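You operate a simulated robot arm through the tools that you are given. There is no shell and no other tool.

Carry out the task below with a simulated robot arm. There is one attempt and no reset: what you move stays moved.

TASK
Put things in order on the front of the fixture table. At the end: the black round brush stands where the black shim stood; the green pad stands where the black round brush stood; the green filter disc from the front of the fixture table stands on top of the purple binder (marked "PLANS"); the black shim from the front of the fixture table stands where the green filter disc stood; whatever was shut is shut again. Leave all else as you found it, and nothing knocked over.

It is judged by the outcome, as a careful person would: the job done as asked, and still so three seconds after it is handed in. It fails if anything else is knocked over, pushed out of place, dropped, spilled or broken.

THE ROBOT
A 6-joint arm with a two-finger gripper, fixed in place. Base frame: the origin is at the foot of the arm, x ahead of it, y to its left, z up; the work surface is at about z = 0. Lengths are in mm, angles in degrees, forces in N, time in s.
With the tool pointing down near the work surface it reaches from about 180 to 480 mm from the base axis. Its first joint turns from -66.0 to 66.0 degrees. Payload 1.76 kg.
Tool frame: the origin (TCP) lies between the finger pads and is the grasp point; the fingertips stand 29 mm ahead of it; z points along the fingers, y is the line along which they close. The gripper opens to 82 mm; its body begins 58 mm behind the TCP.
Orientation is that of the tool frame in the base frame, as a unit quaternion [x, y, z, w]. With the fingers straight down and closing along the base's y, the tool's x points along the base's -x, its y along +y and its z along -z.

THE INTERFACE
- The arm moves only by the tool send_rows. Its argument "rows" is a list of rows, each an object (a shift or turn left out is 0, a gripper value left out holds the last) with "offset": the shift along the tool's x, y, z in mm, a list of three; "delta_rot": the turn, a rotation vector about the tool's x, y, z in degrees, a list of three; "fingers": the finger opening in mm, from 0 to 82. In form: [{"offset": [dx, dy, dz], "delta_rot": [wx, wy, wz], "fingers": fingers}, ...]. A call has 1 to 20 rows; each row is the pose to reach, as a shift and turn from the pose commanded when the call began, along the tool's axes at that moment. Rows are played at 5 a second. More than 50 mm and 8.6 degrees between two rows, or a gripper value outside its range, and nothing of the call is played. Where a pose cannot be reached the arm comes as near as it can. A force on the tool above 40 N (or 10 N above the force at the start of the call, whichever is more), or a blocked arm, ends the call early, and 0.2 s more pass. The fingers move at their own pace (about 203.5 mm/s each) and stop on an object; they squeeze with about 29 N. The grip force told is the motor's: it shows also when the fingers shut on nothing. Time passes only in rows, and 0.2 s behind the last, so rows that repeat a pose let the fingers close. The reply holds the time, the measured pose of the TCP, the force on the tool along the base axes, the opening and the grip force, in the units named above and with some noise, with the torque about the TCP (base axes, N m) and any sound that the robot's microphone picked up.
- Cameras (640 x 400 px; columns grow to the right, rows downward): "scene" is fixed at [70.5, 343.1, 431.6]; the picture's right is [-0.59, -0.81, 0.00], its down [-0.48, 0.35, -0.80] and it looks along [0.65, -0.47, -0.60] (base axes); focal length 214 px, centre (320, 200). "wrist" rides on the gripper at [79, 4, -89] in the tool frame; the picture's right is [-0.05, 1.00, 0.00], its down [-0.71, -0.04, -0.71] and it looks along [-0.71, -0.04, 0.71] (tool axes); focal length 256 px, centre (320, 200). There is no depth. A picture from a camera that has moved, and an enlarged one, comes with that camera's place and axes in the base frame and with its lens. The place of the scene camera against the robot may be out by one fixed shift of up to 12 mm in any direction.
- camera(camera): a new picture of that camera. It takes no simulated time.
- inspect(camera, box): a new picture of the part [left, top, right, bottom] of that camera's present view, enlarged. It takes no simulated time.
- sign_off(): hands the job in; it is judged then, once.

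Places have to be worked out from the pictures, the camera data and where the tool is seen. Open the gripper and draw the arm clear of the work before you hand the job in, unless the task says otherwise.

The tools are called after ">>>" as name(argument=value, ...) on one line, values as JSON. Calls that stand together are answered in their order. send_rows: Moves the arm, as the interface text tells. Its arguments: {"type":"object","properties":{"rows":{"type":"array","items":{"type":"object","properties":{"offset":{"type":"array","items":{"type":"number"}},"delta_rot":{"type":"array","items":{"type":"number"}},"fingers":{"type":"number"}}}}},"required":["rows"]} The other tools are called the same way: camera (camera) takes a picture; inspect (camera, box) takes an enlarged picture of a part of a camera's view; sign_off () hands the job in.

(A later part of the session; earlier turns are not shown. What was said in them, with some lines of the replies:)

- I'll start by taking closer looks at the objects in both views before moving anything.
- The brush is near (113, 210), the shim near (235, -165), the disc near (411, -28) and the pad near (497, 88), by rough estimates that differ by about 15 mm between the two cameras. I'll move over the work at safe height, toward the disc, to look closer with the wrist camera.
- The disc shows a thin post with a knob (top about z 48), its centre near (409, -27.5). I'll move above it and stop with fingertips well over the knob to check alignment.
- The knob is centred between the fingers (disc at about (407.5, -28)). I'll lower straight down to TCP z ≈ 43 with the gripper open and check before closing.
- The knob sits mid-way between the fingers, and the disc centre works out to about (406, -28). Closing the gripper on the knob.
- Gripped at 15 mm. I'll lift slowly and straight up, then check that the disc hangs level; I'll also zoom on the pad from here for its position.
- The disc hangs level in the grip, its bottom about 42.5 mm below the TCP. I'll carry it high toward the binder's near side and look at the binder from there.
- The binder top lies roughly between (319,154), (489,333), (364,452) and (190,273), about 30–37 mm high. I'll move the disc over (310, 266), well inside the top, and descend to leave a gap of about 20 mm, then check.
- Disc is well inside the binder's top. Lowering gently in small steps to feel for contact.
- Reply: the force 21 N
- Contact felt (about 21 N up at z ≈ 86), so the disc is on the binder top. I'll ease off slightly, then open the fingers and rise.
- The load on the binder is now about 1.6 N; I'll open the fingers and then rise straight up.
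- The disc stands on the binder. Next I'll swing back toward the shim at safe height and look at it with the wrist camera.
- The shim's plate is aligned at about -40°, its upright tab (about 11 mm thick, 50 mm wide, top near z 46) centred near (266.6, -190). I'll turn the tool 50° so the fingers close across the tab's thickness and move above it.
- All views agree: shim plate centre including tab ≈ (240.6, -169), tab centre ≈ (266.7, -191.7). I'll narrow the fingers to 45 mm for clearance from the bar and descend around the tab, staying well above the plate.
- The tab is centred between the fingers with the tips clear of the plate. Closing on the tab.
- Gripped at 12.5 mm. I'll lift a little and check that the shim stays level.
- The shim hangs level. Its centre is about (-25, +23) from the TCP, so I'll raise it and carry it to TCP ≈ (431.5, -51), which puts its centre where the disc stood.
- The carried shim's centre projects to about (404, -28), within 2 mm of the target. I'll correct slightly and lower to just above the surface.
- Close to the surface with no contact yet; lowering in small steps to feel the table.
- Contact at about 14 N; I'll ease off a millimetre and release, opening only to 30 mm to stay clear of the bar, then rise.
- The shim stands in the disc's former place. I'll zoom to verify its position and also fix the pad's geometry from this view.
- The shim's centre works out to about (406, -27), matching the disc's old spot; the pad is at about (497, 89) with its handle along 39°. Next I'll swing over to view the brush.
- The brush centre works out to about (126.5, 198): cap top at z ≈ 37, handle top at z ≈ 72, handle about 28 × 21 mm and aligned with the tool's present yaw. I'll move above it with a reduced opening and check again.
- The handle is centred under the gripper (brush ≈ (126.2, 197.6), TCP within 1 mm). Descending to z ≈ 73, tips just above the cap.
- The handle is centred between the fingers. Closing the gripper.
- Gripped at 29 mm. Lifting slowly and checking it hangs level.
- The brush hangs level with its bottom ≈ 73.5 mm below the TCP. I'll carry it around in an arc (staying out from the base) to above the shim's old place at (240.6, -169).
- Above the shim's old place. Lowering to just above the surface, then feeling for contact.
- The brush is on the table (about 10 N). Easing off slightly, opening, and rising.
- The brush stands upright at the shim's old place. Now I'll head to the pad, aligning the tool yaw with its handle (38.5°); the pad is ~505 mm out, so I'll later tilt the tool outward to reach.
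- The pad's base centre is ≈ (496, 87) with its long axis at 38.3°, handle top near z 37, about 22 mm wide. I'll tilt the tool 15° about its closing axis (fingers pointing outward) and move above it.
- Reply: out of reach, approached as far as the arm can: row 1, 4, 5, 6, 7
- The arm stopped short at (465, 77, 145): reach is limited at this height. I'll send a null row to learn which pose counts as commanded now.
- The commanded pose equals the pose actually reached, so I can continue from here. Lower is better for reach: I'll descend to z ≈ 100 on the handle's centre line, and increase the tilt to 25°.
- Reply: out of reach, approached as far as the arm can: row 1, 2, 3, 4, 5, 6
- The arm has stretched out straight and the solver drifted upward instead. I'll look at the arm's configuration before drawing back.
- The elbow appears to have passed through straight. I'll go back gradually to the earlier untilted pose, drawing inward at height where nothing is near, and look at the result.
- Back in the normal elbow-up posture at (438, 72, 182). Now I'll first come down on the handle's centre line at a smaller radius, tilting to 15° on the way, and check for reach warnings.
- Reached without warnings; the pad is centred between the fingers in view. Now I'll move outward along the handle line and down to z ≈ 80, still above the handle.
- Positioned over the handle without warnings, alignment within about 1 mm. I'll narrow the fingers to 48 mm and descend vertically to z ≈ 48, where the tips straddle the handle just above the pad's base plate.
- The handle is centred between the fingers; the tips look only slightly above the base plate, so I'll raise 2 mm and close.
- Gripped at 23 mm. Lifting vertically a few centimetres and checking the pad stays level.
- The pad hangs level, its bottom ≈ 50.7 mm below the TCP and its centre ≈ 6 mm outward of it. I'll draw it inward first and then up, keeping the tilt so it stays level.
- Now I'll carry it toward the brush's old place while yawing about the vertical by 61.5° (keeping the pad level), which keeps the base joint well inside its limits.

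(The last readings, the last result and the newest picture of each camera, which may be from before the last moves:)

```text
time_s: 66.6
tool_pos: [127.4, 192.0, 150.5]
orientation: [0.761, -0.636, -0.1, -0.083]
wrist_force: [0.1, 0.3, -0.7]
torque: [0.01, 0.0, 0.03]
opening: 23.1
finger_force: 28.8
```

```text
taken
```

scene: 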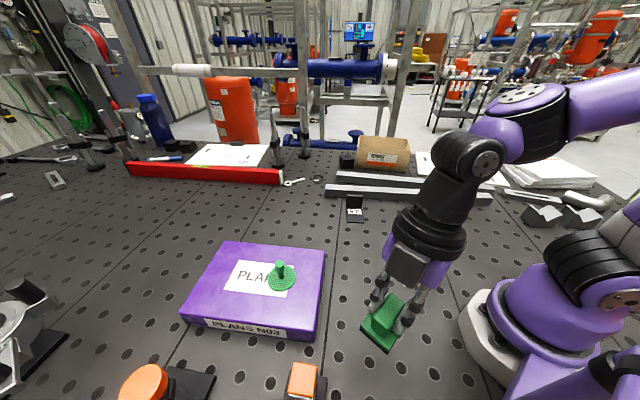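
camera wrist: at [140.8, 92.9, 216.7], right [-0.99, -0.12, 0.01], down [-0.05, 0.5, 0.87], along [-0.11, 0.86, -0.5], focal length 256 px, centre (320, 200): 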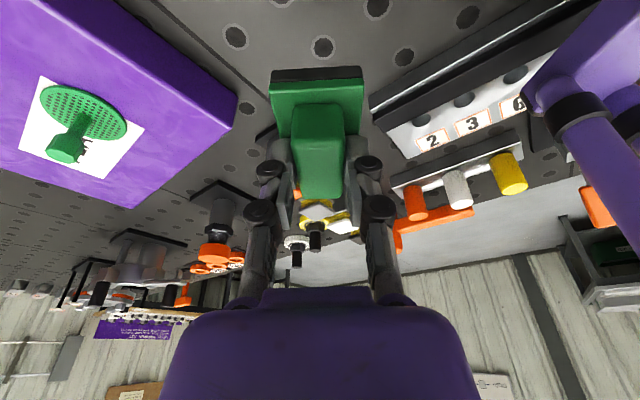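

The pad is level over the brush's old place (TCP (127.4, 192) → pad centre ≈ (126.3, 198)). Lowering vertically to a few millimetres above the table.

>>> send_rows(rows=[{"offset": [5.2, 0, 19.3]}, {"offset": [10.4, 0, 38.6]}, {"offset": [15.5, 0, 58]}, {"offset": [19.9, 0, 74.4]}, {"offset": [23, 0, 86]}, {"offset": [24.1, 0, 89.8]}, {"offset": [24.1, 0, 89.8]}])

>>> camera(camera="wrist")

>>> inspect(camera="scene", box=[280, 240, 500, 390])

```text
time_s: 68.2
tool_pos: [127.9, 191.3, 56.8]
orientation: [0.76, -0.637, -0.099, -0.084]
wrist_force: [0.5, 0.0, -0.6]
torque: [-0.03, -0.05, -0.04]
opening: 23.3
finger_force: 29.0
```

```text
taken
camera wrist: at [140.9, 93.1, 123.1], right [-0.99, -0.12, 0.01], down [-0.05, 0.5, 0.87], along [-0.11, 0.86, -0.5], focal length 256 px, centre (320, 200)
```

wrist: 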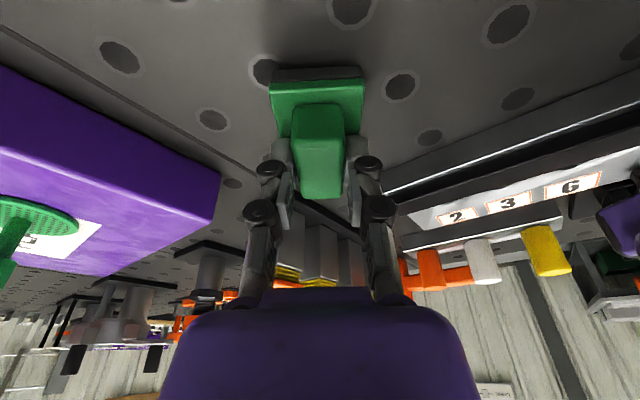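

```text
2.67 times, centred on (390, 315) of scene
camera zoom: at [70.5, 343.1, 431.6], right [-0.59, -0.81, 0.0], down [-0.48, 0.35, -0.8], along [0.65, -0.47, -0.6], focal length 572 px, centre (133, -107)
```

zoom: 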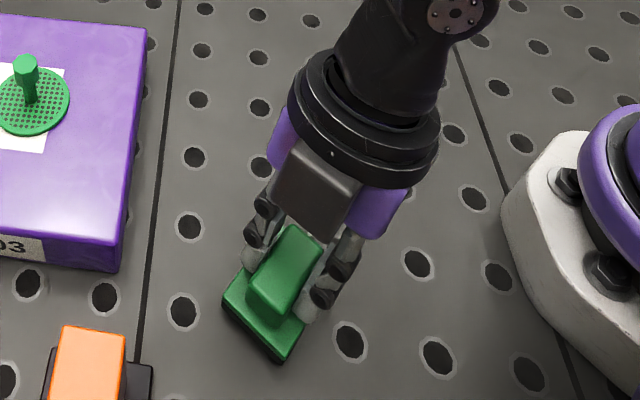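

Pad is about 6 mm above the table, level. Lowering in small steps until contact.

>>> send_rows(rows=[{"offset": [0.65, 0, 2.4]}, {"offset": [1.2, 0, 4.5]}, {"offset": [1.6, 0, 6]}, {"offset": [1.6, 0, 6]}])

```text
time_s: 69.2
tool_pos: [128.4, 191.6, 50.9]
orientation: [0.76, -0.637, -0.1, -0.084]
wrist_force: [-2.0, -4.5, 13.5]
torque: [-0.1, 0.08, 0.03]
opening: 23.0
finger_force: 28.4
```

Contact at about 13 N. Easing off slightly, opening to 46 mm, and rising straight up.

>>> send_rows(rows=[{"offset": [-0.2, 0, -0.8]}, {"offset": [-0.2, 0, -0.8]}, {"offset": [-0.2, 0, -0.8], "fingers": 34}, {"offset": [-0.2, 0, -0.8], "fingers": 46}, {"offset": [-0.2, 0, -0.8], "fingers": 46}, {"offset": [-2.6, 0, -9.7], "fingers": 46}, {"offset": [-7.8, 0, -29], "fingers": 46}, {"offset": [-15.5, 0, -58], "fingers": 46}, {"offset": [-24.6, 0, -91.8], "fingers": 60}, {"offset": [-31, 0, -116], "fingers": 80}, {"offset": [-31, 0, -116], "fingers": 80}])

>>> camera(camera="wrist")

>>> camera(camera="scene")

```text
time_s: 71.6
tool_pos: [127.3, 191.1, 171.0]
orientation: [0.759, -0.638, -0.1, -0.084]
wrist_force: [-0.5, -0.2, -0.4]
torque: [0.0, -0.02, -0.03]
opening: 80.2
finger_force: 0.2
```

```text
taken
camera wrist: at [140.9, 92.3, 236.9], right [-0.99, -0.12, 0.01], down [-0.05, 0.5, 0.87], along [-0.11, 0.86, -0.5], focal length 256 px, centre (320, 200)
```

wrist: 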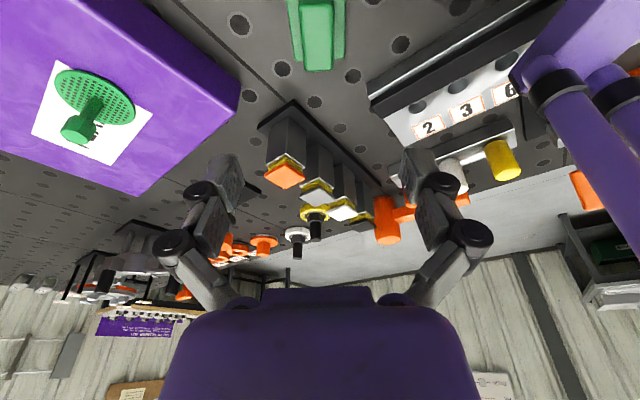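

```text
taken
```

scene: 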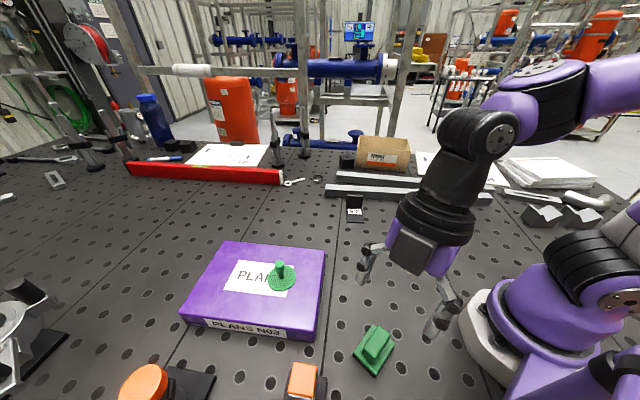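

The pad stands free. I'll zoom in to check its position and that everything else is undisturbed.

>>> inspect(camera="scene", box=[315, 304, 435, 379])

>>> inspect(camera="scene", box=[160, 180, 480, 380])

```text
5.33 times, centred on (375, 342) of scene
camera zoom: at [70.5, 343.1, 431.6], right [-0.59, -0.81, 0.0], down [-0.48, 0.35, -0.8], along [0.65, -0.47, -0.6], focal length 1144 px, centre (27, -555)
```

zoom: 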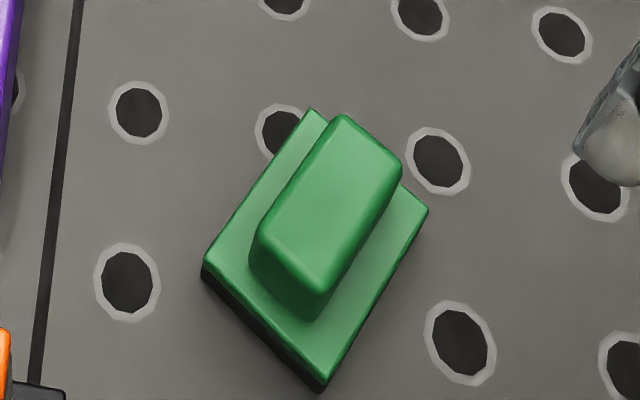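

```text
2.00 times, centred on (320, 280) of scene
camera zoom: at [70.5, 343.1, 431.6], right [-0.59, -0.81, 0.0], down [-0.48, 0.35, -0.8], along [0.65, -0.47, -0.6], focal length 429 px, centre (320, 40)
```

zoom: 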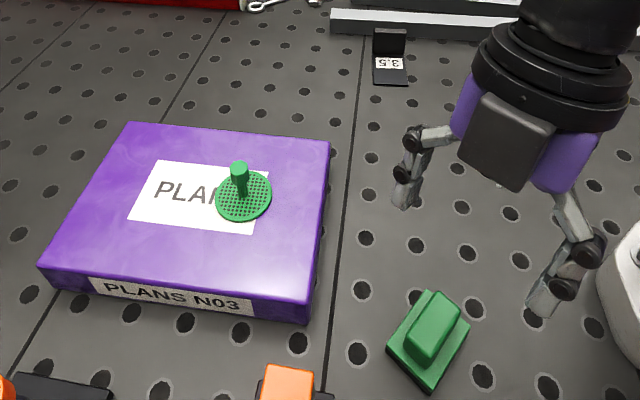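

The pad's centre works out to about (126, 195–198), matching the brush's old spot, and all else looks undisturbed. I'll now rise and take out the tilt.

>>> send_rows(rows=[{"offset": [-6.5, 0, -24], "delta_rot": [0, 0, 0]}, {"offset": [-13, 0, -48], "delta_rot": [0, 4, 0]}, {"offset": [-19.5, 0, -72], "delta_rot": [0, 8, 0]}, {"offset": [-25.9, 0, -96.6], "delta_rot": [0, 12, 0]}, {"offset": [-25.9, 0, -96.6], "delta_rot": [0, 15, 0]}, {"offset": [-25.9, 0, -96.6], "delta_rot": [0, 15, 0]}])

```text
time_s: 73.0
tool_pos: [129.0, 191.3, 271.5]
orientation: [0.766, -0.643, 0.001, 0.0]
wrist_force: [-0.2, 0.6, 0.2]
torque: [0.0, 0.0, 0.0]
opening: 80.2
finger_force: 0.0
```

Tool is vertical again at z ≈ 271. Now returning to near the starting pose, yawing back as I go, all at height.

>>> send_rows(rows=[{"offset": [14.7, -7, -4], "delta_rot": [0, 0, 8.3]}, {"offset": [29.4, -14, -8], "delta_rot": [0, 0, 16.6]}, {"offset": [44, -21, -12], "delta_rot": [0, 0, 25]}, {"offset": [58.7, -28, -16], "delta_rot": [0, 0, 33.3]}, {"offset": [73.4, -35, -20], "delta_rot": [0, 0, 41.6]}, {"offset": [88, -42, -24], "delta_rot": [0, 0, 50]}, {"offset": [102.8, -49, -28], "delta_rot": [0, 0, 58.3]}, {"offset": [117.5, -56, -32], "delta_rot": [0, 0, 66.6]}, {"offset": [132, -63, -36], "delta_rot": [0, 0, 75]}, {"offset": [146.8, -70, -40], "delta_rot": [0, 0, 83.3]}, {"offset": [161.5, -77, -45], "delta_rot": [0, 0, 91.6]}, {"offset": [176.2, -83.7, -50], "delta_rot": [0, 0, 100]}, {"offset": [176.2, -83.7, -50], "delta_rot": [0, 0, 100]}])

>>> camera(camera="wrist")

>>> camera(camera="scene")

```text
time_s: 75.8
tool_pos: [240.4, 32.0, 321.1]
orientation: [0.001, 1.0, 0.0, 0.0]
wrist_force: [0.6, 0.1, 0.5]
torque: [0.0, 0.0, 0.0]
opening: 80.2
finger_force: 0.1
```

```text
taken
camera wrist: at [161.8, 37.2, 410.1], right [0.06, 1.0, 0.0], down [0.71, -0.04, 0.71], along [0.71, -0.04, -0.71], focal length 256 px, centre (320, 200)
```

wrist: 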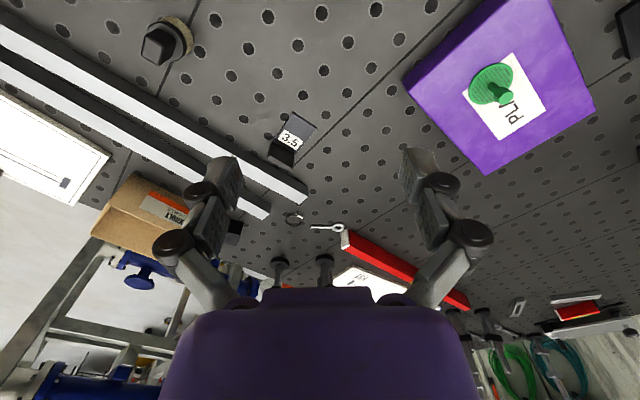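

```text
taken
```

scene: 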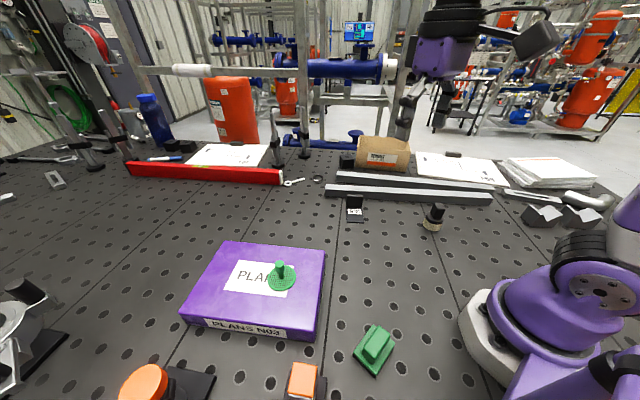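

All four items appear in place and upright. A last zoom on the shim, brush and surrounding items before handing in.

>>> inspect(camera="scene", box=[310, 150, 500, 270])

>>> inspect(camera="wrist", box=[120, 0, 440, 200])

```text
3.33 times, centred on (405, 210) of scene
camera zoom: at [70.5, 343.1, 431.6], right [-0.59, -0.81, 0.0], down [-0.48, 0.35, -0.8], along [0.65, -0.47, -0.6], focal length 715 px, centre (37, 167)
```

zoom: 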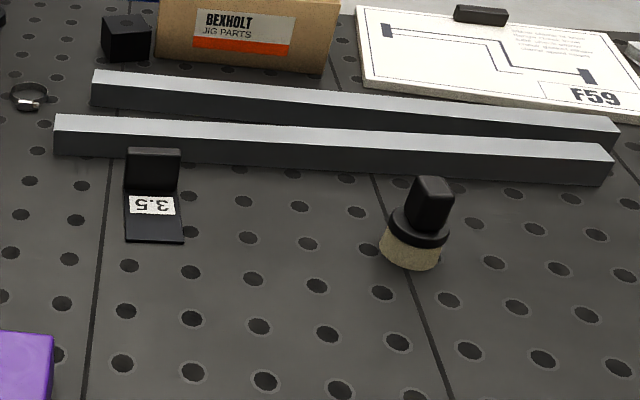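

```text
2.00 times, centred on (280, 100) of wrist
camera zoom: at [161.8, 37.2, 410.1], right [0.06, 1.0, 0.0], down [0.71, -0.04, 0.71], along [0.71, -0.04, -0.71], focal length 512 px, centre (400, 400)
```

zoom: 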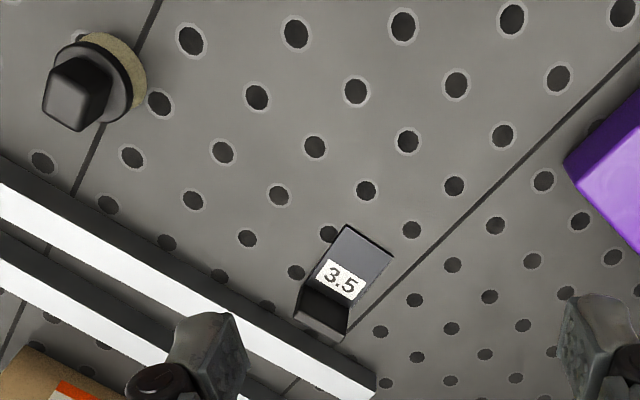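

The brush, shim, pad and disc all stand upright at their goal places. The bars, binder and other items are undisturbed, nothing that was shut was opened, the gripper is open and the arm is clear. Handing in.

>>> sign_off()

```text
The job is handed in.
```

All four items are where you asked, standing upright, and the job is handed in.

| Item | Where it stands now | How close, judged from the cameras |
|---|---|---|
| Green filter disc | On top of the purple "PLANS" binder | Well inside the edges |
| Black shim | Where the disc stood | Within about 2 mm |
| Black round brush | Where the shim stood | Within about 2 mm |
| Green pad | Where the brush stood | Within about 3 mm |

- **Orientation:** I turned the pad about 60° from the way it faced before. The shim still faces the same way.
- **Reach:** The pad was at the edge of the arm's reach. On the first approach the arm stretched out straight and rose, but it was empty and touched nothing. I backed off and came in lower with the gripper tilted.
- **Everything else:** I saw nothing else moved or knocked over. Nothing had to be opened, so nothing needed shutting. The gripper is open and the arm is back near its starting pose.
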